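You operate a simulated robot arm through the tools that you are given. There is no shell and no other tool. Be economical: measure what you need, move in short steps, check, and stop when the job is done.

The job below is to be done with a simulated robot arm. You get a single attempt, and the scene is never put back.

JOB
Set the dish on the grey mat's square, take its lid off and swing the boom over it.
Fine: lid on the bench; lock the boom again.
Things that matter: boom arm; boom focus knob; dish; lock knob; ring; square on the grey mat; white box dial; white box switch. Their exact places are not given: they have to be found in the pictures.

Only the result counts: the job must be done as asked and must still hold three seconds after the hand-in. Knocking over, shifting, dropping, spilling or breaking anything else fails it. Lids that push on must go on centred and level and be pressed home; caps that screw on are set level and turned clockwise until they are tight.

ROBOT AND FRAMES
A 6-joint arm with a fingered hand on a trunk, on a base that drives. Base frame: it is fixed to the floor where the robot stands at the start and does not move with it; the origin is under the middle of the robot, x ahead of it, y to its left, z up; the surface under the hand at the start is at about z = 76. Readings come in cm, degrees, newtons and seconds.
With the tool pointing down near the work surface it reaches from about 50 to 96 cm from the robot's upright axis, wherever it stands. Its first joint turns from -166.0 to 166.0 degrees. Places, roughly: boom arm [70, 10, 110]; boom focus knob [60, 30, 100]; lock knob [70, 0, 100]; square on the grey mat [40, 10, 80]; white box dial [60, -20, 90]; white box switch [60, -20, 90]. Payload 5 kg.
The TCP is the grasp point between the finger pads, 4.3 cm short of the fingertips. In the tool frame z runs along the fingers and y along their closing line. Largest opening 14.4 cm; the body of the gripper starts 5 cm behind the TCP. The gripper is a hand of 5 fingers: y runs from the thumb to the fingers, the wrist lies at [-2.1, -13.3, -23.3] in the tool frame.
Orientation is told as [roll, pitch, yaw] about the base's x, y, z axes, in that order, counted from this pose: with the fingers straight down and the wrist toward the robot, the tool's x, y and z point along [0, 1, 0], [1, 0, 0] and [0, 0, -1] of the base frame.

CONTROLS
- The arm moves only by the tool nudge_tool. Its argument "commands" is a list of rows, each an object (a shift or turn left out is 0) with "linear": the shift along the tool's x, y, z in cm, a list of three; "dr": the turn, a rotation vector about the tool's x, y, z in degrees, a list of three. In form: [{"linear": [tx, ty, tz], "dr": [ax, ay, az]}, ...]. A call has 1 to 10 rows; each row shifts and turns the commanded pose from where the row before left it, along the tool's axes as they then stand. Rows are played at 5 a second. More than 5 cm and 8.6 degrees between two rows, and nothing of the call is played. A pose out of reach is approached as far as the arm can. The call stops where the force on the tool passes 40 N (or 10 N more than at its start, if that is more) or the arm is blocked; 0.2 s more then pass. In this call time passes only in rows, and 0.2 s behind the last. It gives the time, the measured TCP pose, the force on the tool (base axes), the opening and the grip force at its end, in the units of the frame above (readings bear some noise), with the torque about the TCP (base axes, N m) and any sound that the robot's microphone picked up.
- Cameras (640 x 400 px; columns grow to the right, rows downward): "scene" is now at [2.35, 13.94, 155.7]; the picture's right is [-0.21, -0.98, 0.00], its down [-0.63, 0.14, -0.76] and it looks along [0.74, -0.16, -0.65] (base axes); focal length 254 px, centre (320, 200). "wrist" rides on the gripper at [8.6, -10.9, -16.8] in the tool frame; the picture's right is [-0.80, 0.28, -0.53], its down [-0.54, -0.73, 0.42] and it looks along [-0.27, 0.63, 0.73] (tool axes); focal length 275 px, centre (320, 200).
- grab_frame(camera): a new picture of that camera. No time passes.
- lift_body(by): slides the trunk up (or, below 0, down) by that many cm; the arm and the scene camera ride with it, the base frame stays. It gives what a move gives, with no picture.
- drive_base(legs): drives the robot by 1 to 6 legs, each [ahead, left, turn to the left] in cm, cm and degrees, along the robot's own axes; the way and the turn of a leg run together, so that a leg with both is an arc; at most 150 cm and 180 degrees a leg. The arm and the cameras ride along, it lands a little off, and it stops where it bumps. It gives what a move gives.
- curl_fingers(index, middle, ring, little, thumb_bend, thumb_turn): sets how far each is bent, from 0 (flat) to 1 (curled in); at 0.3 the hand is open as for a grip, at 0.7 the pads meet at the TCP. One left out holds its place. A second passes; each finger stops where it meets its share of the squeeze, and holds until it gets a number again. It is the only way to open and close the hand. It gives what a move gives, with no picture; readings hold the bend of each and the force on index, middle, ring, little, thumb and palm. thumb_turn goes from beside the hand (0) to across from the fingers (1), as for a grip.
- turn_head(pan, tilt): turns the head with the scene camera to pan (to the left, within 155 degrees either way) and tilt (down, from -29 to 69), counted from straight ahead of the robot. It gives what a move gives.
- locate(camera, pixels): for up to 12 pixels [column, row] of the newest picture of that camera ("zoom" is the newest enlarged one), the place [x, y, z] in the base frame of the surface seen there, good to about 0.2 cm. No time passes.
- zoom(camera, box): a new picture of the part [left, top, right, bottom] of that camera's present view, enlarged. No time passes.
- finish_job(): hands the job in; it is judged then, once.

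Keep the steps short. Do not move on a guess: measure, check each grasp and each placing, and mend mistakes. In all there are 80 turns and 48 pictures (those below and enlarged ones count). Leave the gripper open and the arm clear of the work at the hand-in unless told otherwise, and finish with a single line.

The tools are called after "Emit:" as name(argument=value, ...) on one line, values as JSON. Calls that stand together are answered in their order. nudge_tool: Moves the arm, as the interface text tells. Its arguments: {"type":"object","properties":{"commands":{"type":"array","items":{"type":"object","properties":{"linear":{"type":"array","items":{"type":"number"}},"dr":{"type":"array","items":{"type":"number"}}}}}},"required":["commands"]} The other tools are called the same way: lift_body (by) slides the trunk up or down; curl_fingers (index, middle, ring, little, thumb_bend, thumb_turn) moves the fingers one by one; drive_base (legs) drives the base; turn_head (pan, tilt) turns the head that bears the scene camera; grab_frame (camera) takes a picture; locate (camera, pixels) gives the place of the surface under pixels of a picture; zoom (camera, box) takes an enlarged picture of a part of a camera's view; finish_job () hands the job in.

At the start:

```text
t: 0.0
position: [44.86, 6.54, 134.88]
ee_rot: [0.0, 0.0, 0.1]
contact_force: [-0.1, 0.0, -0.8]
torque: [0.0, -0.01, 0.01]
finger_gap: 14.36
grasp_force: 0.0
shape: jaw
bend: [0.3, 0.3, 0.3, 0.3, 0.3, 0.98]
finger forces: [0.0, 0.1, 0.0, 0.0, 0.0, 0.0]
trunk travel left (down, up): [-47.5, 11.5]
robot x, y, heading: [0.08, -0.14, 0.0]
head pan, tilt: [-12.2, 40.4]
```

scene: 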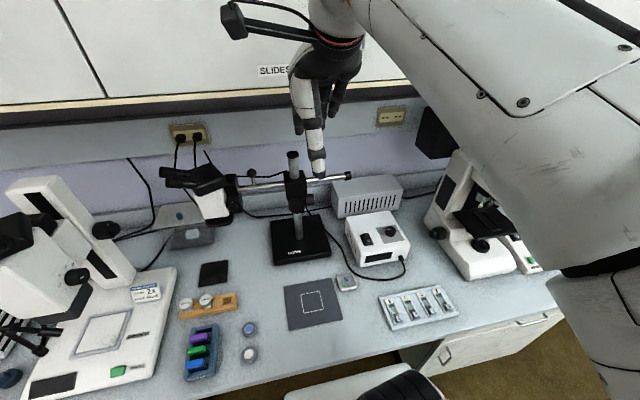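
wrist: 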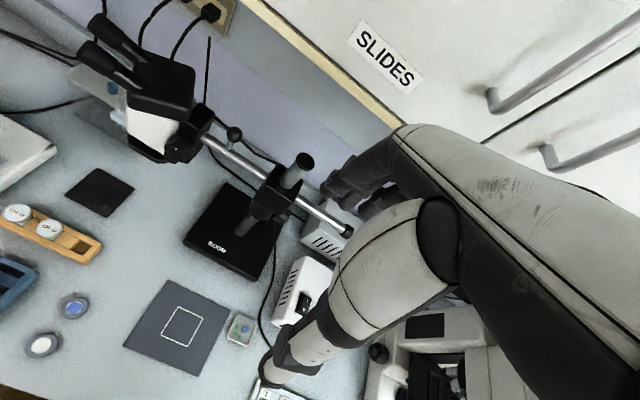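

I'll start with enlarged views of the bench and the boom stand.

Emit:
zoom(camera="scene", box=[160, 250, 360, 390])

Emit:
zoom(camera="scene", box=[150, 140, 420, 275])

```text
2.86 times, centred on (260, 320) of scene
```

zoom: 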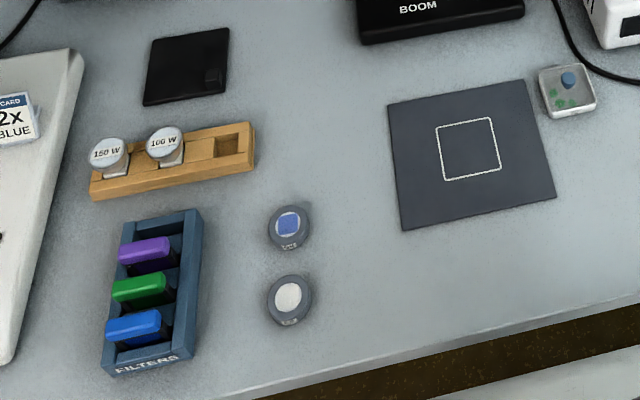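

```text
2.37 times, centred on (285, 208) of scene
```

zoom: 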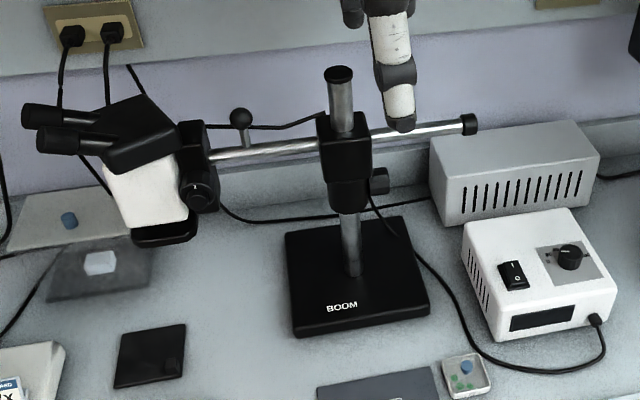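

Two square things with blue knobs show up, one by the mat and one under the boom head. I'll look closer and locate them.

Emit:
zoom(camera="scene", box=[280, 260, 380, 335])

Emit:
locate(camera="zoom", pixels=[[437, 110], [432, 135], [60, 200], [270, 165], [100, 40]])

Emit:
zoom(camera="scene", box=[145, 150, 265, 255])

Emit:
locate(camera="scene", pixels=[[348, 277], [347, 290], [338, 284], [356, 283], [179, 217], [192, 236], [349, 176], [240, 184], [297, 157], [307, 213], [288, 190], [251, 172]])

```text
5.33 times, centred on (330, 298) of scene
```

zoom: 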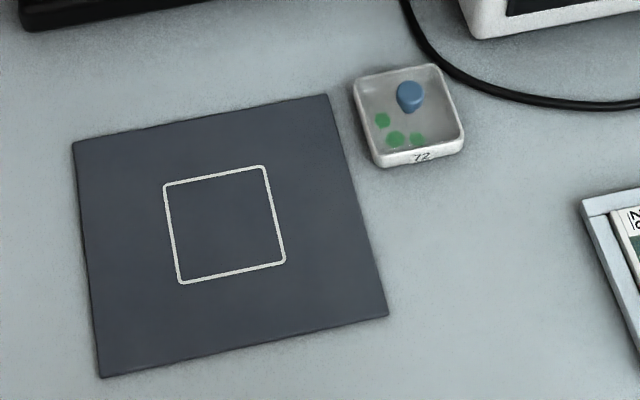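

```text
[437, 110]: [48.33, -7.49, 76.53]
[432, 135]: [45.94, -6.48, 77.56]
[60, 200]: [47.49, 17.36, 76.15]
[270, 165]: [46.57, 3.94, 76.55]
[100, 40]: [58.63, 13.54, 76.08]
```

```text
3.81 times, centred on (205, 202) of scene
```

zoom: 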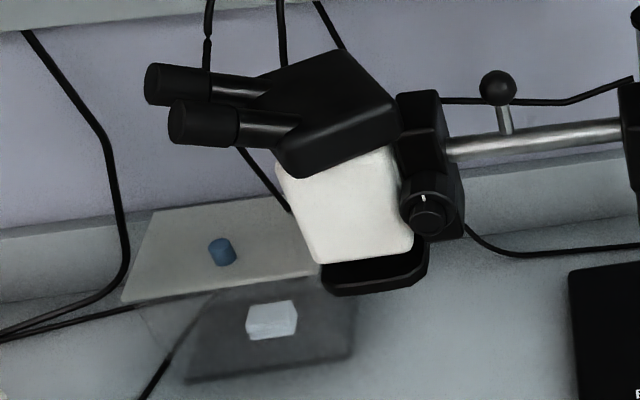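

```text
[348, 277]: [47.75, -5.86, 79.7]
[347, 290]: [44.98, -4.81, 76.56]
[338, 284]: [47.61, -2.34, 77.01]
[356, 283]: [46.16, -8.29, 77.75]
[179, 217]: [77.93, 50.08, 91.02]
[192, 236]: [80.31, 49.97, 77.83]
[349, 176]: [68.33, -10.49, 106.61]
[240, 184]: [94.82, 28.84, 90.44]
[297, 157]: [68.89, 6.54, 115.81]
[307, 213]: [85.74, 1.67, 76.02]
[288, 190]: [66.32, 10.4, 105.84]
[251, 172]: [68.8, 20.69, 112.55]
```

The dish is the small square box by the mat, marked "72", with a blue-knobbed lid. Next I'll measure the square, the dish, the lock knob and the boom.

Emit:
zoom(camera="scene", box=[270, 140, 360, 215])

Emit:
locate(camera="zoom", pixels=[[165, 90], [100, 190], [300, 260], [275, 300], [570, 248], [180, 380], [180, 260], [270, 425]])

Emit:
zoom(camera="scene", box=[290, 265, 370, 320])

```text
5.33 times, centred on (315, 178) of scene
```

zoom: 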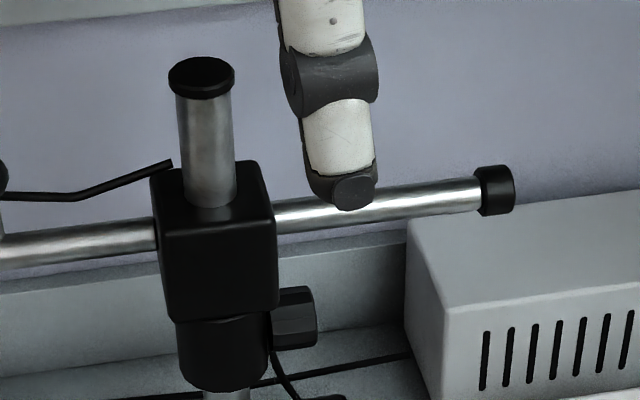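

```text
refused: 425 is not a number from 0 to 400
```

```text
7.27 times, centred on (330, 292) of scene
```

zoom: 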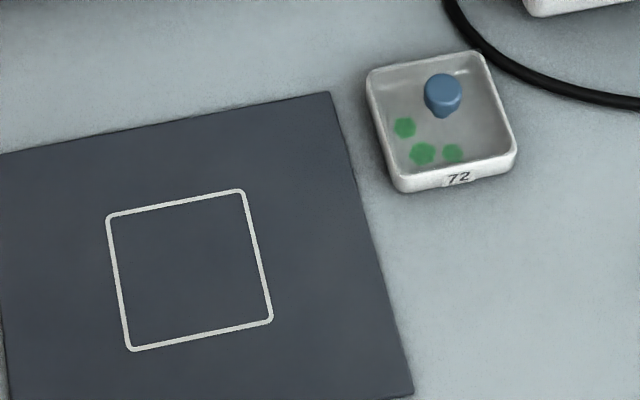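

Emit:
locate(camera="zoom", pixels=[[110, 215], [242, 191], [270, 322], [130, 348], [368, 75], [480, 55], [515, 150], [400, 188], [443, 82], [440, 112], [458, 178], [400, 128]])

Emit:
zoom(camera="scene", box=[270, 140, 360, 215])

Emit:
locate(camera="zoom", pixels=[[200, 80], [100, 230], [300, 300], [300, 335], [280, 315], [495, 190], [220, 260], [215, 350], [420, 200], [190, 130], [312, 320], [165, 215]])

Emit:
zoom(camera="scene", box=[150, 150, 270, 225])

Emit:
locate(camera="zoom", pixels=[[180, 80], [215, 160], [320, 120], [375, 240], [380, 375], [480, 190], [500, 220], [560, 105], [560, 140], [470, 290], [400, 390], [600, 180]])

```text
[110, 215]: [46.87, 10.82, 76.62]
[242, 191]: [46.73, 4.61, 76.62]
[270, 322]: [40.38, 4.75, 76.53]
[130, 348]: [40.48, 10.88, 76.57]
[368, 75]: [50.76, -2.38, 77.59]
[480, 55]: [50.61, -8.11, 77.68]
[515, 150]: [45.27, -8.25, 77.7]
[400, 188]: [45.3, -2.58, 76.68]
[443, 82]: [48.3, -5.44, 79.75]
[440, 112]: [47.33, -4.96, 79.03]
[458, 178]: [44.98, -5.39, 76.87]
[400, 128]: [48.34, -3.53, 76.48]
```

```text
5.33 times, centred on (315, 178) of scene
```

zoom: 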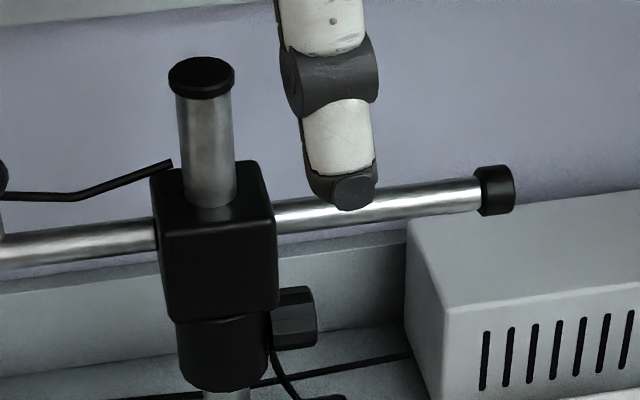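

```text
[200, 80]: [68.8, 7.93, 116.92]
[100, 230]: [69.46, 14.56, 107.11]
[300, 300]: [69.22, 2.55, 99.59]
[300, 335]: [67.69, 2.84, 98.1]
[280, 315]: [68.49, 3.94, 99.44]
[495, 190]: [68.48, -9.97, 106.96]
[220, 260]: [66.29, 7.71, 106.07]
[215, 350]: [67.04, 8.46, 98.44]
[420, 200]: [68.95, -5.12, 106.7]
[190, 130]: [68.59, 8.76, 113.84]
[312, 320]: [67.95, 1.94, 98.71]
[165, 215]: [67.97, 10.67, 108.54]
```

```text
5.33 times, centred on (210, 188) of scene
```

zoom: 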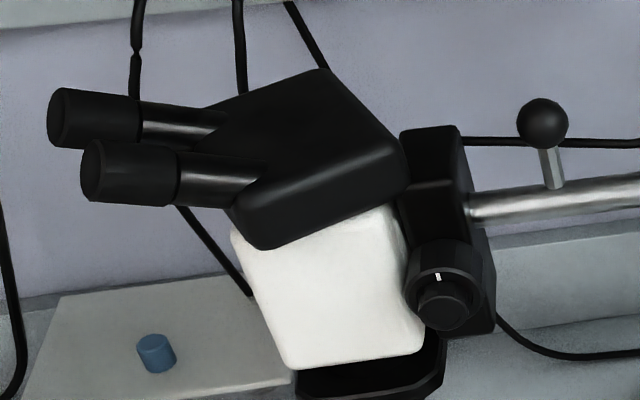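

```text
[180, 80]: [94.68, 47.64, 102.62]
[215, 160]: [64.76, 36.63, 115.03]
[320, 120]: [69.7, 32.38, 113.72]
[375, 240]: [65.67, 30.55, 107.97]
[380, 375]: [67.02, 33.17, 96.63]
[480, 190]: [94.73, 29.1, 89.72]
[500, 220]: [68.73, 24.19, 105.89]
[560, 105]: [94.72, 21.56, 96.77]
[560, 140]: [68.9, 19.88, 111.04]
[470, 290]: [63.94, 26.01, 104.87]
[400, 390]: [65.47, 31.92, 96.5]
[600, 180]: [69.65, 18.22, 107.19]
```

The square's centre is about (43.6, 7.8) at z 76.6. The dish spans x 45.0–50.8 and y −8.2 to −2.4, with its rim at 77.7 and the lid knob at (48, −5.2), top 79.8. Both are too close for a pointing-down reach, so I'll drive back 17 cm and check the view.

Emit:
drive_base(legs=[[-17, 0, 0]])

Emit:
grab_frame(camera="scene")

```text
t: 1.5
position: [27.54, 6.54, 134.97]
ee_rot: [0.0, -0.2, 0.1]
contact_force: [-0.2, 0.7, -0.1]
torque: [-0.04, -0.03, 0.01]
finger_gap: 14.38
grasp_force: 0.0
shape: jaw
bend: [0.3, 0.3, 0.3, 0.3, 0.3, 0.98]
finger forces: [0.0, 0.0, 0.0, 0.0, 0.0, 0.1]
trunk travel left (down, up): [-47.5, 11.5]
robot x, y, heading: [-17.11, -0.03, -0.1]
head pan, tilt: [-12.2, 40.4]
```

```text
37 pictures are left
```

scene: 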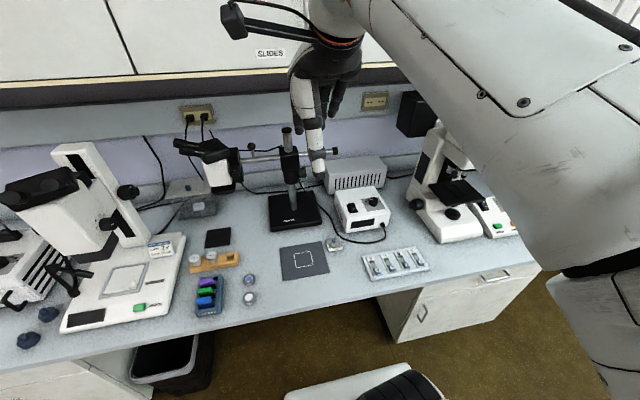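

The way is clear. I'll move the hand above the dish at a height of about 97.

Emit:
nudge_tool(commands=[{"linear": [-1.2, 2, 4]}, {"linear": [-1.2, 2, 4]}, {"linear": [-1.2, 2, 4]}, {"linear": [-1.2, 2, 4]}, {"linear": [-1.2, 2, 4]}, {"linear": [-1.2, 2, 4]}, {"linear": [-1.2, 2, 4]}, {"linear": [-1.2, 2, 4]}, {"linear": [-1.2, 2.2, 3]}, {"linear": [-1.2, 2.1, 2]}])

Emit:
grab_frame(camera="scene")

Emit:
grab_frame(camera="wrist")

```text
t: 3.7
position: [47.83, -5.55, 97.91]
ee_rot: [0.0, 0.0, 0.0]
contact_force: [0.8, 0.0, 0.8]
torque: [0.0, -0.03, 0.01]
finger_gap: 14.37
grasp_force: 0.1
shape: jaw
bend: [0.3, 0.3, 0.3, 0.3, 0.3, 0.98]
finger forces: [0.0, 0.1, 0.0, 0.1, 0.0, 0.0]
trunk travel left (down, up): [-47.5, 11.5]
robot x, y, heading: [-16.84, -0.08, -0.3]
head pan, tilt: [-12.2, 40.4]
```

```text
36 pictures are left
```

scene: 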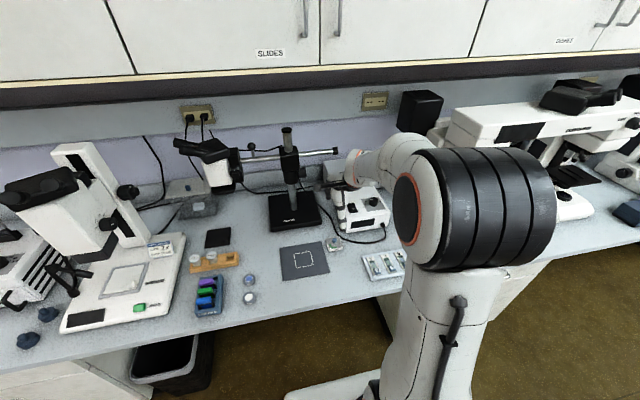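

```text
35 pictures are left
```

wrist: 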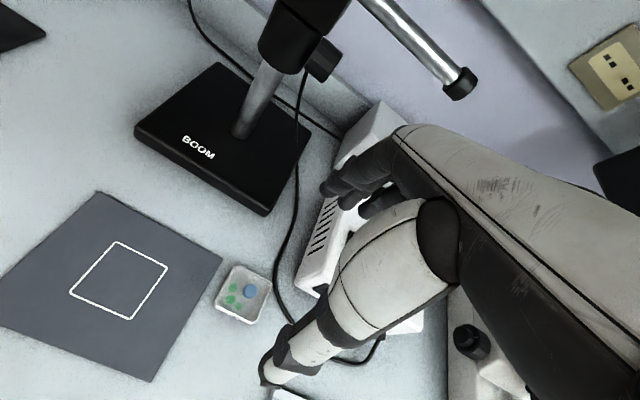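

I'll check clearances around the dish, mainly the white box and cable, and where the fingers are.

Emit:
locate(camera="wrist", pixels=[[300, 290], [318, 292], [275, 290], [249, 291], [330, 190], [345, 203], [365, 212], [268, 378], [232, 268], [318, 245], [420, 325], [283, 330]])

Emit:
zoom(camera="wrist", box=[200, 140, 480, 400])

```text
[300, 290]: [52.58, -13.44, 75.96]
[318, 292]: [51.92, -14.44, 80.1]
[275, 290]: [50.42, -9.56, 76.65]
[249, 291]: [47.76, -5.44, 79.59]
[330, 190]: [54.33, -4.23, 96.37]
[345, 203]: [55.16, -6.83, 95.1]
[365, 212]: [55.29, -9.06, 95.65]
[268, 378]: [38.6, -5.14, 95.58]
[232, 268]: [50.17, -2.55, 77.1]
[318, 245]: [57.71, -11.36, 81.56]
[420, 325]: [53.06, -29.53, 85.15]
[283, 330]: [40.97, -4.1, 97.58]
```

```text
1.54 times, centred on (340, 270) of wrist
```

zoom: 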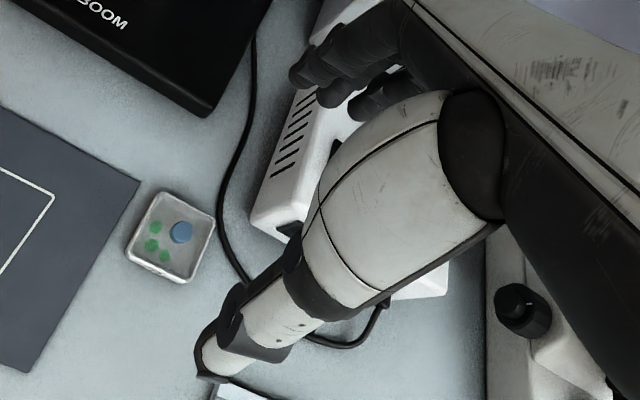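

The white box starts at y −13.4 and the cable lies at y about −9.6. I'll part-close the hand in the air first to see where the tips end up.

Emit:
curl_fingers(index=0.5, middle=0.5, ring=0.5, little=0.5, thumb_bend=0.5)

Emit:
zoom(camera="wrist", box=[200, 140, 480, 400])

```text
t: 4.7
position: [47.71, -5.35, 97.86]
ee_rot: [0.0, 0.0, 0.1]
contact_force: [0.3, -0.6, 0.3]
torque: [0.06, 0.0, 0.01]
finger_gap: 7.92
grasp_force: 0.0
shape: fingers
bend: [0.5, 0.5, 0.5, 0.5, 0.5, 0.98]
finger forces: [0.0, 0.0, 0.0, 0.0, 0.1, 0.1]
trunk travel left (down, up): [-47.5, 11.5]
robot x, y, heading: [-17.26, -0.27, -0.1]
head pan, tilt: [-12.2, 40.4]
```

```text
1.54 times, centred on (340, 270) of wrist
```

zoom: 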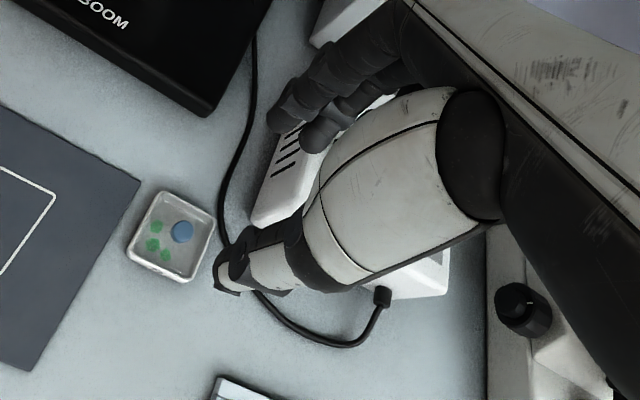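

Emit:
locate(camera="zoom", pixels=[[270, 125], [285, 110], [305, 145], [300, 75], [225, 280], [238, 275], [240, 255], [350, 105]])

```text
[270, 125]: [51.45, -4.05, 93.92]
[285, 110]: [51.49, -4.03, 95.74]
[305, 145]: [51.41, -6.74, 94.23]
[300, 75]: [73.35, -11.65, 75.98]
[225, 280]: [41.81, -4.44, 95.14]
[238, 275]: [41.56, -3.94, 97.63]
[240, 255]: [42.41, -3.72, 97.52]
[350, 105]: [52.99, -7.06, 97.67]
```

I need to know exactly where each finger sits, so I'll zoom in tight on the tips.

Emit:
zoom(camera="wrist", box=[300, 140, 400, 240])

Emit:
locate(camera="zoom", pixels=[[90, 200], [130, 240], [180, 250], [190, 190], [240, 215], [270, 200], [230, 110], [330, 190], [340, 130], [300, 60], [380, 160], [200, 290]])

```text
4.00 times, centred on (350, 190) of wrist
```

zoom: 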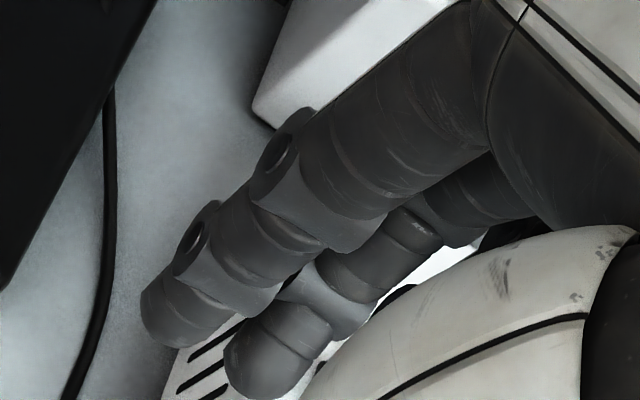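

```text
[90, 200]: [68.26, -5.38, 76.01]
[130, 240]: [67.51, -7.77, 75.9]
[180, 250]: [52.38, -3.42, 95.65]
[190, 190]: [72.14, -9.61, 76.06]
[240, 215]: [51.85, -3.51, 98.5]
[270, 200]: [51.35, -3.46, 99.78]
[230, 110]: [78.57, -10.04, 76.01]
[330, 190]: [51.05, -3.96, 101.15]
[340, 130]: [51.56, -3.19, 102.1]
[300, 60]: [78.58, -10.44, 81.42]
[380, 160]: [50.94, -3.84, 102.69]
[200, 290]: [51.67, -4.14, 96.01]
```

The index and middle fingers sit either side of the TCP. The ring and little fingers hang toward the cable and box, so I'll fold those two away. I'll use thumb, index and middle, half open.

Emit:
curl_fingers(index=0.42, middle=0.42, ring=1.0, little=1.0, thumb_bend=0.42)

Emit:
nudge_tool(commands=[{"linear": [0.7, 0.1, 3]}, {"linear": [0, 0, 3]}, {"linear": [0, 0, 3]}, {"linear": [0, 0, 3]}])

Emit:
grab_frame(camera="wrist")

```text
t: 5.7
position: [47.67, -5.37, 97.83]
ee_rot: [0.0, 0.0, 0.1]
contact_force: [-0.6, -0.2, 0.6]
torque: [-0.02, 0.01, 0.04]
finger_gap: 10.68
grasp_force: 0.0
shape: fingers
bend: [0.42, 0.42, 1.0, 1.0, 0.42, 0.98]
finger forces: [0.1, 0.0, 0.1, 0.0, 0.0, 0.1]
trunk travel left (down, up): [-47.5, 11.5]
robot x, y, heading: [-17.49, 0.04, 0.3]
head pan, tilt: [-12.2, 40.4]
```

```text
t: 6.7
position: [48.09, -4.82, 85.99]
ee_rot: [0.0, 0.0, 0.0]
contact_force: [-0.2, -0.3, 1.3]
torque: [-0.03, 0.02, 0.0]
finger_gap: 10.68
grasp_force: 0.1
shape: fingers
bend: [0.42, 0.42, 1.0, 1.0, 0.42, 0.98]
finger forces: [0.1, 0.0, 0.0, 0.1, 0.0, 0.1]
trunk travel left (down, up): [-47.5, 11.5]
robot x, y, heading: [-17.29, 0.18, 0.2]
head pan, tilt: [-12.2, 40.4]
```

```text
31 pictures are left
```

wrist: 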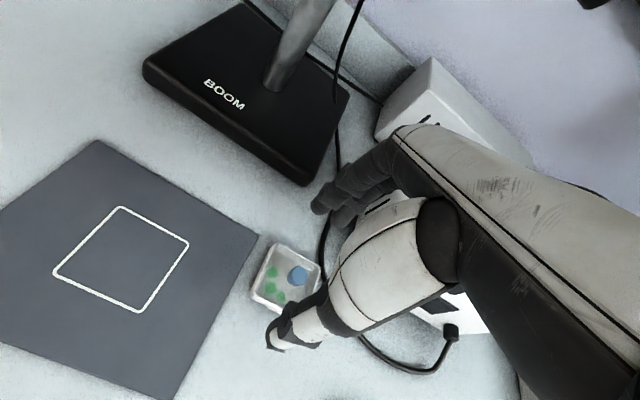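

I'll check the cable and box against the fingers before going lower.

Emit:
locate(camera="wrist", pixels=[[336, 165], [323, 240], [318, 205], [335, 212], [350, 215], [285, 345], [375, 197], [398, 115], [415, 308], [445, 300], [322, 258], [303, 275]])

```text
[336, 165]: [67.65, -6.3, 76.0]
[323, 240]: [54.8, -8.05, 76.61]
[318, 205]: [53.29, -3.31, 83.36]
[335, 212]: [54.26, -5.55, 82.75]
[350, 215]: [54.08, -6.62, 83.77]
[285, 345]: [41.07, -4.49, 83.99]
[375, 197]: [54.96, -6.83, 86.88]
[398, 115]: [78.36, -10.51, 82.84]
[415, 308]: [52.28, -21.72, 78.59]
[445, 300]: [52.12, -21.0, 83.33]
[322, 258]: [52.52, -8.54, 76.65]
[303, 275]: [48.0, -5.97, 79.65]
```

Emit:
nudge_tool(commands=[{"linear": [0, 0, 2]}, {"linear": [0, 0, 2]}, {"linear": [0, -0.1, 1.1]}])

Emit:
grab_frame(camera="wrist")

```text
t: 7.5
position: [47.96, -4.67, 80.94]
ee_rot: [-0.1, 0.0, 0.0]
contact_force: [0.1, 0.4, 0.4]
torque: [0.01, -0.06, 0.04]
finger_gap: 10.74
grasp_force: 0.7
shape: fingers
bend: [0.42, 0.42, 1.0, 1.0, 0.42, 0.98]
finger forces: [0.0, 0.5, 0.0, 0.0, 0.1, 0.1]
trunk travel left (down, up): [-47.5, 11.5]
robot x, y, heading: [-17.28, 0.1, -0.0]
head pan, tilt: [-12.2, 40.4]
```

```text
30 pictures are left
```

wrist: 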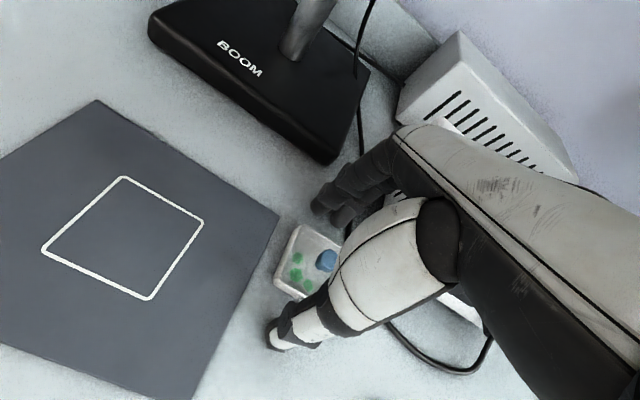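

No notable contact. I'll close the thumb, index and middle gently.

Emit:
curl_fingers(index=0.55, middle=0.55, thumb_bend=0.55)

```text
t: 8.5
position: [48.13, -4.64, 80.97]
ee_rot: [0.0, -0.1, 0.1]
contact_force: [2.2, -0.3, 4.3]
torque: [-0.09, -0.27, 0.01]
finger_gap: 6.42
grasp_force: 4.0
shape: fingers
bend: [0.54, 0.54, 1.0, 1.0, 0.54, 0.97]
finger forces: [1.0, 5.3, 0.1, 0.0, 1.4, 0.1]
trunk travel left (down, up): [-47.5, 11.5]
robot x, y, heading: [-17.16, -0.01, 0.1]
head pan, tilt: [-12.2, 40.4]
```

Emit:
zoom(camera="wrist", box=[240, 150, 420, 370])

```text
1.82 times, centred on (330, 260) of wrist
```

zoom: 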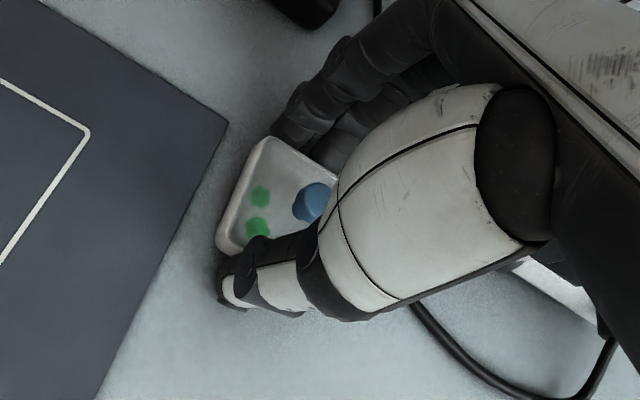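

The tips bracket the dish. I'll squeeze a little more.

Emit:
curl_fingers(index=0.62, middle=0.62, thumb_bend=0.62)

Emit:
nudge_tool(commands=[{"linear": [0, 0, -1]}, {"linear": [0, 0, -1]}])

Emit:
zoom(camera="wrist", box=[240, 150, 420, 370])

```text
t: 9.5
position: [48.02, -4.66, 80.88]
ee_rot: [0.0, 0.0, 0.1]
contact_force: [2.6, -0.4, 8.6]
torque: [-0.16, -0.35, 0.03]
finger_gap: 6.13
grasp_force: 15.4
shape: fingers
bend: [0.56, 0.58, 1.0, 1.0, 0.55, 0.97]
finger forces: [6.4, 12.8, 0.0, 0.0, 11.4, 0.1]
trunk travel left (down, up): [-47.5, 11.5]
robot x, y, heading: [-17.0, -0.08, 0.2]
head pan, tilt: [-12.2, 40.4]
```

```text
t: 10.1
position: [47.89, -4.8, 82.84]
ee_rot: [0.0, 0.1, 0.1]
contact_force: [-0.2, 0.6, -0.7]
torque: [0.02, 0.02, -0.01]
finger_gap: 6.1
grasp_force: 11.7
shape: fingers
bend: [0.57, 0.58, 1.0, 1.0, 0.55, 0.97]
finger forces: [6.2, 5.5, 0.0, 0.1, 11.8, 0.0]
trunk travel left (down, up): [-47.5, 11.5]
robot x, y, heading: [-16.91, 0.43, 0.3]
head pan, tilt: [-12.2, 40.4]
```

```text
1.82 times, centred on (330, 260) of wrist
```

zoom: 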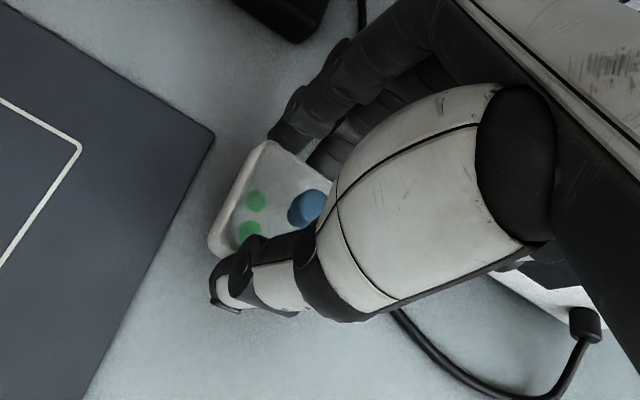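

It's gripped, at 11.8 N each side. I'll check that the dish is level.

Emit:
locate(camera="zoom", pixels=[[266, 146], [213, 240], [240, 190], [222, 255], [230, 215], [310, 200], [318, 190], [285, 190], [250, 165], [300, 165]])

```text
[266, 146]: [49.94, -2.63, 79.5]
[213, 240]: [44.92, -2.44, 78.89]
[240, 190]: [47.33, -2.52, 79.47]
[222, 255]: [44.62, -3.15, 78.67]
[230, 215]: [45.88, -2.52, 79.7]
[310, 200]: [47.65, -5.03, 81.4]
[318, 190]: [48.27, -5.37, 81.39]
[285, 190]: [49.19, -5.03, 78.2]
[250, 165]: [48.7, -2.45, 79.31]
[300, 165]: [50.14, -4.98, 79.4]
```

It's level, raised about 1.8 cm. I'll lift a bit and carry it over to the square: +13 in y, −4.1 in x.

Emit:
nudge_tool(commands=[{"linear": [0, 0, -1]}, {"linear": [1, -0.4, -0.5]}, {"linear": [2, -0.6, 0]}, {"linear": [2, -0.6, 0]}, {"linear": [2, -0.6, 0]}, {"linear": [2, -0.6, 0]}, {"linear": [2, -0.6, 0]}, {"linear": [1.5, -0.5, 0]}, {"linear": [0.5, -0.2, 0]}])

Emit:
grab_frame(camera="wrist")

```text
t: 12.1
position: [43.95, 7.06, 84.37]
ee_rot: [0.0, 0.0, 0.1]
contact_force: [0.0, -0.1, -0.2]
torque: [0.05, 0.02, 0.0]
finger_gap: 6.15
grasp_force: 11.9
shape: fingers
bend: [0.57, 0.58, 1.0, 1.0, 0.55, 0.97]
finger forces: [6.2, 5.6, 0.0, 0.0, 11.6, 0.1]
out of reach, approached as far as the arm can: row 6
trunk travel left (down, up): [-47.5, 11.5]
robot x, y, heading: [-17.1, 0.24, -0.0]
head pan, tilt: [-12.2, 40.4]
```

```text
27 pictures are left
```

wrist: 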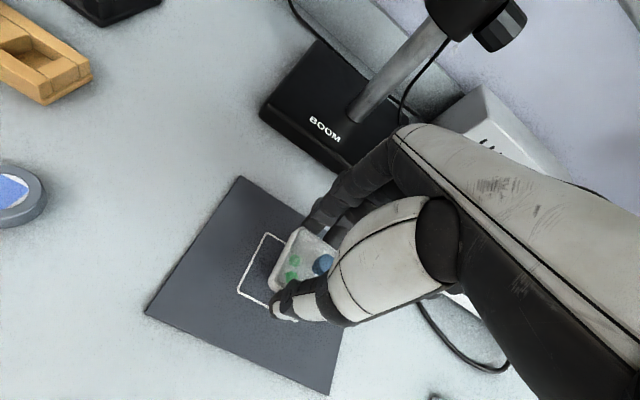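

The arm ran out of reach in row 6 because it's too close in. I'll drive back 10 cm with the dish held clear of the mat, then measure.

Emit:
drive_base(legs=[[-10, 0, 0]])

Emit:
nudge_tool(commands=[{"linear": [0.4, 2, 0]}, {"linear": [0.4, 2, 0]}, {"linear": [0.2, 2, 0]}, {"linear": [0.1, 2, 0]}, {"linear": [0, 1.4, 0]}])

Emit:
zoom(camera="wrist", box=[200, 150, 420, 370])

```text
t: 13.2
position: [34.15, 7.0, 84.4]
ee_rot: [0.1, -0.1, 0.0]
contact_force: [-0.2, -0.1, 0.1]
torque: [-0.02, 0.02, 0.01]
finger_gap: 6.15
grasp_force: 11.9
shape: fingers
bend: [0.57, 0.58, 1.0, 1.0, 0.55, 0.97]
finger forces: [6.2, 5.7, 0.0, 0.1, 11.8, 0.1]
trunk travel left (down, up): [-47.5, 11.5]
robot x, y, heading: [-27.0, -0.16, 0.1]
head pan, tilt: [-12.2, 40.4]
```

```text
t: 14.4
position: [43.62, 8.24, 84.19]
ee_rot: [0.0, 0.0, 0.1]
contact_force: [-0.7, 0.3, -0.7]
torque: [-0.02, -0.07, 0.03]
finger_gap: 6.12
grasp_force: 12.0
shape: fingers
bend: [0.57, 0.58, 1.0, 1.0, 0.55, 0.97]
finger forces: [6.3, 5.5, 0.1, 0.0, 11.8, 0.1]
trunk travel left (down, up): [-47.5, 11.5]
robot x, y, heading: [-27.14, -0.23, 0.2]
head pan, tilt: [-12.2, 40.4]
```

```text
1.82 times, centred on (310, 260) of wrist
```

zoom: 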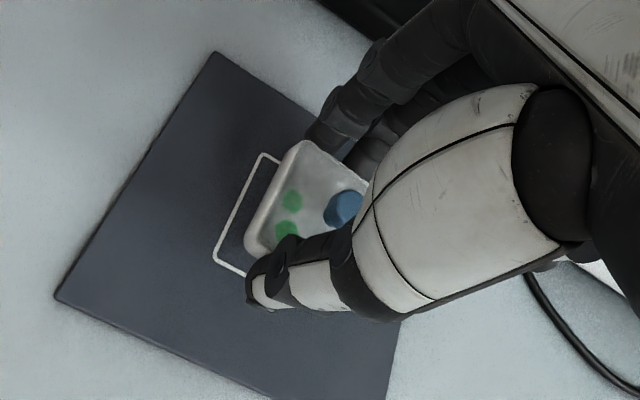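

Emit:
locate(camera="zoom", pixels=[[303, 145], [250, 235], [277, 188], [258, 252], [350, 195], [345, 208], [357, 206], [263, 156], [216, 262]])

```text
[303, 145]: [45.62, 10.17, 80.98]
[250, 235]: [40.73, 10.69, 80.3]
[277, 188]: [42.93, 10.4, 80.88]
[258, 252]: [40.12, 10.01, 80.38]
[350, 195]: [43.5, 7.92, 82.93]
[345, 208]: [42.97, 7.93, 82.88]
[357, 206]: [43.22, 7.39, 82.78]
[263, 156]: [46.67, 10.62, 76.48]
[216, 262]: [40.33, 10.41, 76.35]
```

The dish centre is within about 0.3 cm of the square's centre and about 2.6 cm above the mat. I'll lower it with a small correction.

Emit:
nudge_tool(commands=[{"linear": [0.1, 0.2, 1]}, {"linear": [0, 0, 1]}, {"linear": [0, 0, 0.4]}, {"linear": [0, 0, 0.2]}])

```text
t: 15.4
position: [43.73, 8.36, 81.76]
ee_rot: [0.0, -0.1, 0.2]
contact_force: [0.4, 1.3, -1.4]
torque: [-0.01, -0.01, -0.03]
finger_gap: 6.11
grasp_force: 11.4
shape: fingers
bend: [0.57, 0.58, 1.0, 1.0, 0.55, 0.97]
finger forces: [6.2, 5.5, 0.0, 0.1, 11.8, 0.1]
trunk travel left (down, up): [-47.5, 11.5]
robot x, y, heading: [-26.87, -0.07, 0.1]
head pan, tilt: [-12.2, 40.4]
```

Emit:
nudge_tool(commands=[{"linear": [0, 0, 0.2]}, {"linear": [0, 0, 0.15]}])

```text
t: 16.0
position: [43.74, 8.3, 81.36]
ee_rot: [0.1, -0.1, 0.0]
contact_force: [0.0, 0.0, -0.3]
torque: [0.03, 0.01, 0.0]
finger_gap: 6.12
grasp_force: 11.5
shape: fingers
bend: [0.57, 0.58, 1.0, 1.0, 0.55, 0.96]
finger forces: [6.2, 5.5, 0.0, 0.0, 12.0, 0.0]
trunk travel left (down, up): [-47.5, 11.5]
robot x, y, heading: [-26.85, 0.06, 0.0]
head pan, tilt: [-12.2, 40.4]
```

Emit:
nudge_tool(commands=[{"linear": [0, 0, 0.15]}, {"linear": [0, 0, 0.1]}])

Emit:
zoom(camera="wrist", box=[200, 150, 420, 370])

Emit:
locate(camera="zoom", pixels=[[303, 145], [250, 235], [280, 188], [258, 252], [350, 195], [345, 208], [357, 206], [263, 156], [216, 262]])

```text
t: 16.6
position: [43.85, 8.42, 81.36]
ee_rot: [0.2, -0.2, 0.0]
contact_force: [0.9, -1.0, 9.5]
torque: [-0.08, -0.15, -0.01]
finger_gap: 6.14
grasp_force: 15.5
shape: fingers
bend: [0.57, 0.58, 1.0, 1.0, 0.55, 0.96]
finger forces: [5.8, 13.1, 0.0, 0.1, 12.4, 0.0]
trunk travel left (down, up): [-47.5, 11.5]
robot x, y, heading: [-26.86, 0.05, 0.0]
head pan, tilt: [-12.2, 40.4]
```

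```text
1.82 times, centred on (310, 260) of wrist
```

zoom: 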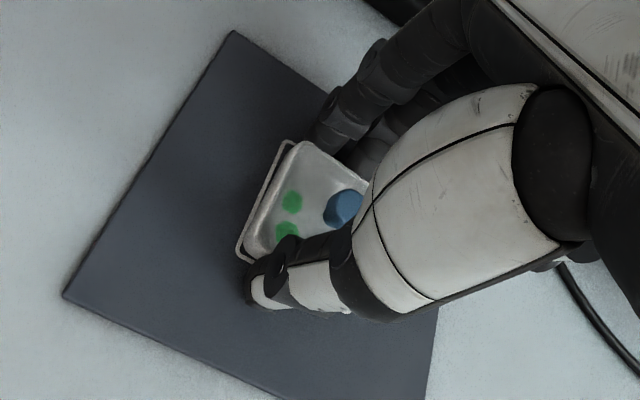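

```text
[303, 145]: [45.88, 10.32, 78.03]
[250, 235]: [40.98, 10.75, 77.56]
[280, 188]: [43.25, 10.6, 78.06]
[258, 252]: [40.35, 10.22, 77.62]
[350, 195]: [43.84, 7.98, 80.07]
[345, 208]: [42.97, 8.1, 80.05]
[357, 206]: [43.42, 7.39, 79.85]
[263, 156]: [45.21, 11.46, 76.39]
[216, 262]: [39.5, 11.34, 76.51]
```

Contact at 9.5 N, and the dish sits inside the square. I'll ease up a touch, open, and rise.

Emit:
nudge_tool(commands=[{"linear": [0, 0, -0.15]}])

Emit:
curl_fingers(index=0.45, middle=0.45, thumb_bend=0.45)

Emit:
nudge_tool(commands=[{"linear": [0, 0, -1]}, {"linear": [0, 0, -2]}, {"linear": [0, 0, -2]}, {"linear": [0, 0, -2]}])

Emit:
zoom(camera="wrist", box=[140, 180, 420, 370])

```text
t: 17.0
position: [43.72, 8.45, 81.32]
ee_rot: [-0.1, -0.1, 0.2]
contact_force: [3.2, -0.1, 5.9]
torque: [-0.05, -0.28, -0.01]
finger_gap: 6.12
grasp_force: 13.9
shape: fingers
bend: [0.57, 0.58, 1.0, 1.0, 0.55, 0.96]
finger forces: [6.6, 10.0, 0.0, 0.0, 11.3, 0.0]
trunk travel left (down, up): [-47.5, 11.5]
robot x, y, heading: [-27.22, -0.02, -0.1]
head pan, tilt: [-12.2, 40.4]
```

```text
t: 18.0
position: [43.65, 8.43, 81.35]
ee_rot: [0.0, 0.0, 0.1]
contact_force: [-0.4, 0.7, 1.3]
torque: [-0.05, -0.02, -0.03]
finger_gap: 9.62
grasp_force: 0.4
shape: fingers
bend: [0.45, 0.45, 1.0, 1.0, 0.45, 0.97]
finger forces: [0.0, 1.1, 0.0, 0.0, 0.0, 0.1]
trunk travel left (down, up): [-47.5, 11.5]
robot x, y, heading: [-26.89, 0.13, 0.2]
head pan, tilt: [-12.2, 40.4]
```

```text
t: 19.0
position: [43.82, 8.38, 88.23]
ee_rot: [0.0, 0.1, 0.1]
contact_force: [-0.4, 0.0, -0.2]
torque: [-0.01, -0.03, 0.0]
finger_gap: 9.62
grasp_force: 0.1
shape: fingers
bend: [0.45, 0.45, 1.0, 1.0, 0.45, 0.97]
finger forces: [0.1, 0.0, 0.1, 0.0, 0.0, 0.0]
trunk travel left (down, up): [-47.5, 11.5]
robot x, y, heading: [-27.4, 0.01, 0.2]
head pan, tilt: [-12.2, 40.4]
```

```text
2.11 times, centred on (280, 275) of wrist
```

zoom: 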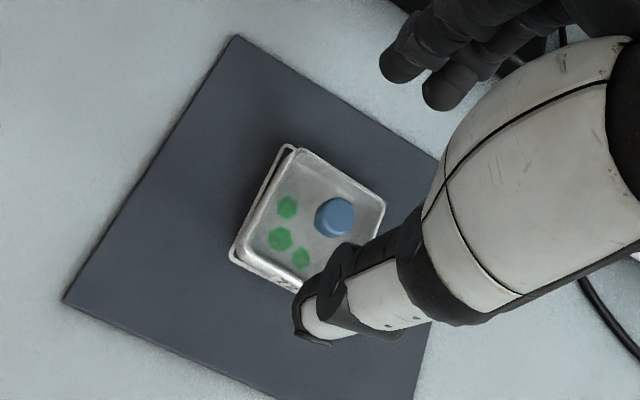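

Emit:
locate(camera="zoom", pixels=[[288, 146], [231, 252], [298, 150], [384, 202], [240, 250], [334, 216], [322, 205], [350, 208], [337, 232], [262, 197], [340, 175]])

```text
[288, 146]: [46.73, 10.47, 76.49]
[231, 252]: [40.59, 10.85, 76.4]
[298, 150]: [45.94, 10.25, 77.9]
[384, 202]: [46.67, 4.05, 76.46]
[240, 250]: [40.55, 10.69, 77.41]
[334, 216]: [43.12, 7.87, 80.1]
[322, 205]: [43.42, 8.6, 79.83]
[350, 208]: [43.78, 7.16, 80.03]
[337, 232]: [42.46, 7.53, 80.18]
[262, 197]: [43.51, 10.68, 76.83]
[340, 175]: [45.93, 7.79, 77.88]
```

The dish is inside the square. Next is the lid: the knob's centre is at (43.25, 7.85), z 78–80.1. I'll line up the hand and lower it so the tips straddle the knob.

Emit:
nudge_tool(commands=[{"linear": [-0.8, -0.5, 2]}, {"linear": [0, 0, 2]}, {"linear": [0, 0, 1.4]}])

Emit:
curl_fingers(index=0.6, middle=0.6, thumb_bend=0.6)

Emit:
zoom(camera="wrist", box=[220, 180, 400, 330])

```text
t: 19.8
position: [43.4, 7.45, 82.91]
ee_rot: [0.0, -0.1, 0.1]
contact_force: [-0.7, 0.7, -0.1]
torque: [-0.01, -0.01, -0.03]
finger_gap: 9.6
grasp_force: 0.1
shape: fingers
bend: [0.45, 0.45, 1.0, 1.0, 0.45, 0.97]
finger forces: [0.0, 0.0, 0.0, 0.0, 0.0, 0.1]
trunk travel left (down, up): [-47.5, 11.5]
robot x, y, heading: [-26.94, -0.15, 0.3]
head pan, tilt: [-12.2, 40.4]
```

```text
t: 20.8
position: [43.42, 7.37, 82.86]
ee_rot: [0.0, 0.0, 0.1]
contact_force: [0.4, 0.1, -0.4]
torque: [-0.01, -0.01, 0.03]
finger_gap: 4.31
grasp_force: 0.1
shape: fingers
bend: [0.6, 0.6, 1.0, 1.0, 0.6, 0.97]
finger forces: [0.1, 0.0, 0.1, 0.0, 0.0, 0.0]
trunk travel left (down, up): [-47.5, 11.5]
robot x, y, heading: [-27.14, -0.14, 0.1]
head pan, tilt: [-12.2, 40.4]
heard: snap
```

```text
2.67 times, centred on (310, 255) of wrist
```

zoom: 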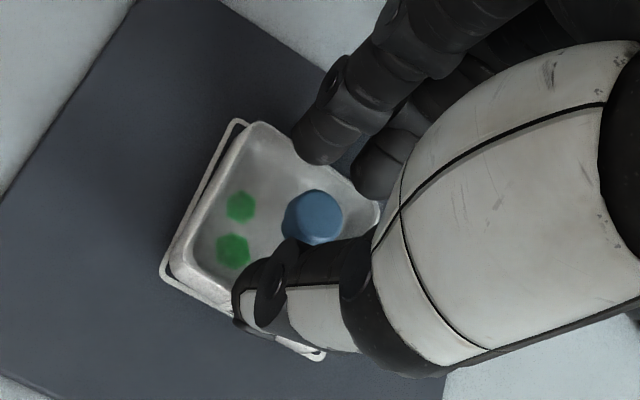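

I heard a snap, but the forces read zero. I'll check the tip positions.

Emit:
locate(camera="zoom", pixels=[[310, 155], [320, 130], [365, 190], [240, 300], [245, 265], [320, 205], [290, 220], [340, 225], [263, 125], [163, 272], [380, 205], [315, 356]])

```text
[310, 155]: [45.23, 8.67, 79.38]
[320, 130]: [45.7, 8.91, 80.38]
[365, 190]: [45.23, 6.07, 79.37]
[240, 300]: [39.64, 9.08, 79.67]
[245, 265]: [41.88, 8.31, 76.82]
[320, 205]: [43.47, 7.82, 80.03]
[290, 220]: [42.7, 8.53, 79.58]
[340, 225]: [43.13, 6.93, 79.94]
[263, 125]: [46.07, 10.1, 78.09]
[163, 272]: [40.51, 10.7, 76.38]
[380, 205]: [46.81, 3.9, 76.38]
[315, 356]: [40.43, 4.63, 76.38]
```

The index finger and thumb face the knob squarely, with the tips at about z 78.8. I'll pinch with those two and leave the middle finger alone.

Emit:
curl_fingers(index=0.72, thumb_bend=0.72)

Emit:
zoom(camera="wrist", box=[220, 180, 400, 330])

```text
t: 21.8
position: [43.34, 7.47, 82.89]
ee_rot: [0.0, -0.1, 0.1]
contact_force: [0.6, -1.1, 0.0]
torque: [-0.01, 0.0, 0.07]
finger_gap: 1.64
grasp_force: 8.5
shape: fingers
bend: [0.71, 0.6, 1.0, 1.0, 0.68, 0.97]
finger forces: [6.7, 2.0, 0.0, 0.0, 9.2, 0.1]
trunk travel left (down, up): [-47.5, 11.5]
robot x, y, heading: [-27.03, -0.37, -0.1]
head pan, tilt: [-12.2, 40.4]
```

```text
2.67 times, centred on (310, 255) of wrist
```

zoom: 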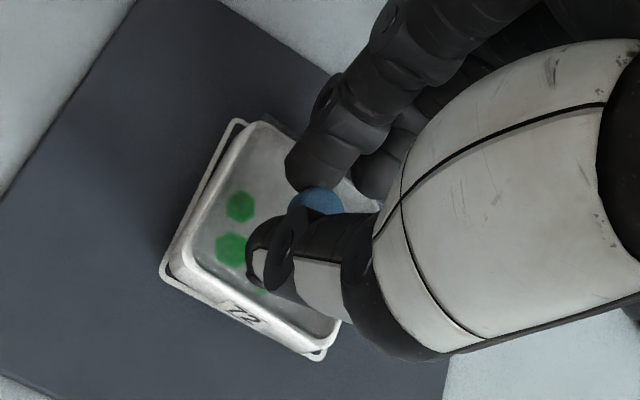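

The knob is pinched at about 9 N. I'll lift straight up slowly.

Emit:
nudge_tool(commands=[{"linear": [0, 0, -0.5]}, {"linear": [0, 0, -0.8]}, {"linear": [0, 0, -1.2]}, {"linear": [0, 0, -1.5]}])

Emit:
zoom(camera="wrist", box=[180, 180, 400, 350])

```text
t: 22.8
position: [43.32, 7.61, 86.94]
ee_rot: [-0.1, 0.0, 0.1]
contact_force: [-0.3, -0.2, -0.1]
torque: [0.03, -0.01, -0.03]
finger_gap: 1.64
grasp_force: 8.7
shape: fingers
bend: [0.71, 0.6, 1.0, 1.0, 0.68, 0.97]
finger forces: [6.9, 1.8, 0.1, 0.1, 9.0, 0.1]
trunk travel left (down, up): [-47.5, 11.5]
robot x, y, heading: [-27.73, 0.02, 0.1]
head pan, tilt: [-12.2, 40.4]
```

```text
2.35 times, centred on (290, 265) of wrist
```

zoom: 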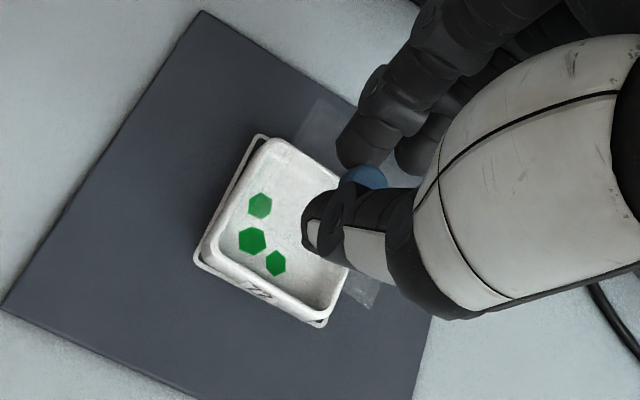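

The lid is off, held level, and the dish stayed put. I'll set the lid down where the dish first stood, at about (46, −4.7), clear of the mat and cable.

Emit:
nudge_tool(commands=[{"linear": [-2.5, 0.5, 0]}, {"linear": [-2.5, 0.5, 0]}, {"linear": [-2.5, 0.5, 0]}, {"linear": [-2.5, 0.5, 0]}, {"linear": [-2.5, 0.6, 0]}, {"linear": [0, 0, 2]}, {"linear": [0, 0, 1.5]}, {"linear": [0, 0, 1]}])

Emit:
zoom(camera="wrist", box=[180, 160, 420, 360])

```text
t: 24.6
position: [46.55, -0.72, 85.56]
ee_rot: [-2.5, -5.6, -2.0]
contact_force: [0.4, 0.6, -0.3]
torque: [0.03, 0.02, 0.01]
finger_gap: 1.68
grasp_force: 8.5
shape: fingers
bend: [0.71, 0.6, 1.0, 1.0, 0.68, 0.97]
finger forces: [6.9, 1.5, 0.0, 0.0, 8.6, 0.0]
out of reach, approached as far as the arm can: row 2, 3, 5, 6, 8
trunk travel left (down, up): [-47.5, 11.5]
robot x, y, heading: [-26.98, 0.14, -0.1]
head pan, tilt: [-12.2, 40.4]
```

```text
2.00 times, centred on (300, 260) of wrist
```

zoom: 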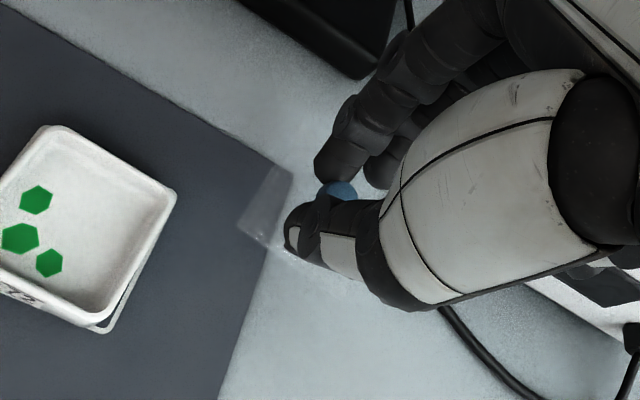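

The arm hits an awkward zone near y ≈ 0–4 and the tool tipped by 5°. I'll step back to straighten it, then carry the lid sideways by driving the base.

Emit:
nudge_tool(commands=[{"linear": [1.0, 0, -1]}, {"linear": [1.5, 0, -1]}])

```text
t: 25.2
position: [46.53, 1.76, 87.61]
ee_rot: [-2.6, -5.8, -1.9]
contact_force: [0.5, -0.8, -0.6]
torque: [0.03, -0.01, -0.03]
finger_gap: 1.64
grasp_force: 8.1
shape: fingers
bend: [0.71, 0.6, 1.0, 1.0, 0.68, 0.97]
finger forces: [7.0, 1.5, 0.0, 0.1, 8.6, 0.0]
trunk travel left (down, up): [-47.5, 11.5]
robot x, y, heading: [-26.93, 0.2, 0.1]
head pan, tilt: [-12.2, 40.4]
```

Emit:
nudge_tool(commands=[{"dr": [2.9, 1.3, -0.95]}, {"dr": [2.9, 1.3, -0.95]}])

```text
t: 25.8
position: [46.47, 1.6, 87.61]
ee_rot: [-2.5, -4.8, -2.1]
contact_force: [-0.1, -0.9, -1.3]
torque: [-0.01, -0.01, -0.01]
finger_gap: 1.64
grasp_force: 8.4
shape: fingers
bend: [0.71, 0.6, 1.0, 1.0, 0.68, 0.97]
finger forces: [6.9, 1.5, 0.0, 0.0, 8.4, 0.1]
out of reach, approached as far as the arm can: row 2
trunk travel left (down, up): [-47.5, 11.5]
robot x, y, heading: [-26.98, 0.43, 0.1]
head pan, tilt: [-12.2, 40.4]
```

Emit:
nudge_tool(commands=[{"linear": [1.5, 0, -1.5]}, {"linear": [1.5, 0, -1.5]}, {"dr": [2.5, 1.3, -1.0]}, {"dr": [2.3, 1.2, -1.1]}])

```text
t: 26.8
position: [46.38, 4.86, 90.38]
ee_rot: [-1.4, -2.3, -1.2]
contact_force: [-1.1, 0.4, -0.6]
torque: [0.01, 0.0, 0.01]
finger_gap: 1.63
grasp_force: 8.3
shape: fingers
bend: [0.71, 0.6, 1.0, 1.0, 0.68, 0.97]
finger forces: [6.9, 1.4, 0.0, 0.0, 8.4, 0.0]
trunk travel left (down, up): [-47.5, 11.5]
robot x, y, heading: [-26.97, 0.01, 0.0]
head pan, tilt: [-12.2, 40.4]
```

Emit:
nudge_tool(commands=[{"dr": [2.3, 1.4, -1.2]}])

Emit:
drive_base(legs=[[0, -9.7, 0]])

Emit:
grab_frame(camera="wrist")

```text
t: 27.2
position: [46.43, 4.75, 90.3]
ee_rot: [-1.4, -2.3, -1.2]
contact_force: [0.0, 0.4, 0.5]
torque: [0.0, 0.01, 0.02]
finger_gap: 1.63
grasp_force: 7.9
shape: fingers
bend: [0.71, 0.6, 1.0, 1.0, 0.68, 0.97]
finger forces: [6.8, 1.4, 0.0, 0.0, 8.4, 0.0]
out of reach, approached as far as the arm can: row 1
trunk travel left (down, up): [-47.5, 11.5]
robot x, y, heading: [-26.98, -0.47, 0.0]
head pan, tilt: [-12.2, 40.4]
```

```text
t: 28.3
position: [46.44, -4.78, 90.35]
ee_rot: [-1.4, -2.3, -1.2]
contact_force: [-0.5, 0.1, 0.1]
torque: [-0.02, -0.03, -0.01]
finger_gap: 1.62
grasp_force: 8.4
shape: fingers
bend: [0.71, 0.6, 1.0, 1.0, 0.68, 0.97]
finger forces: [6.8, 1.3, 0.0, 0.1, 8.3, 0.0]
trunk travel left (down, up): [-47.5, 11.5]
robot x, y, heading: [-27.19, -9.77, 0.0]
head pan, tilt: [-12.2, 40.4]
```

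```text
19 pictures are left
```

wrist: 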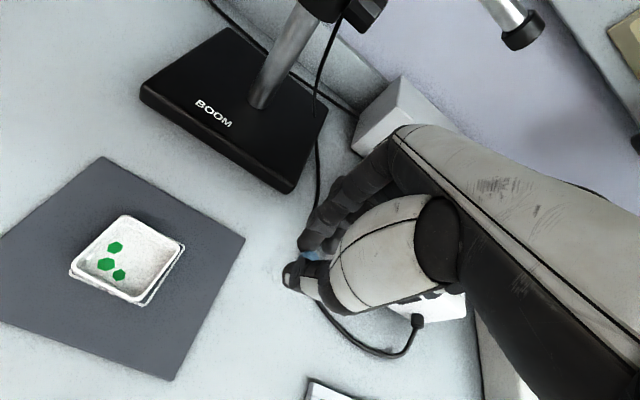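

The arm worked fine low down when the hand was about 70 cm ahead and 8–10 cm left of the robot. I'll go back to that relative pose, straighten the tool, and make up the difference with the base.

Emit:
nudge_tool(commands=[{"linear": [2, -1.3, 0]}, {"linear": [2, -1.3, 0]}, {"dr": [1.2, 0.7, -0.6]}, {"dr": [1.1, 0.7, -0.6]}])

```text
t: 29.3
position: [43.93, -0.65, 90.05]
ee_rot: [-0.1, 0.0, -0.1]
contact_force: [0.8, -0.8, -0.1]
torque: [0.01, -0.03, 0.02]
finger_gap: 1.66
grasp_force: 8.6
shape: fingers
bend: [0.71, 0.6, 1.0, 1.0, 0.68, 0.97]
finger forces: [6.9, 1.4, 0.0, 0.0, 8.4, 0.0]
trunk travel left (down, up): [-47.5, 11.5]
robot x, y, heading: [-27.03, -9.59, -0.2]
head pan, tilt: [-12.2, 40.4]
```

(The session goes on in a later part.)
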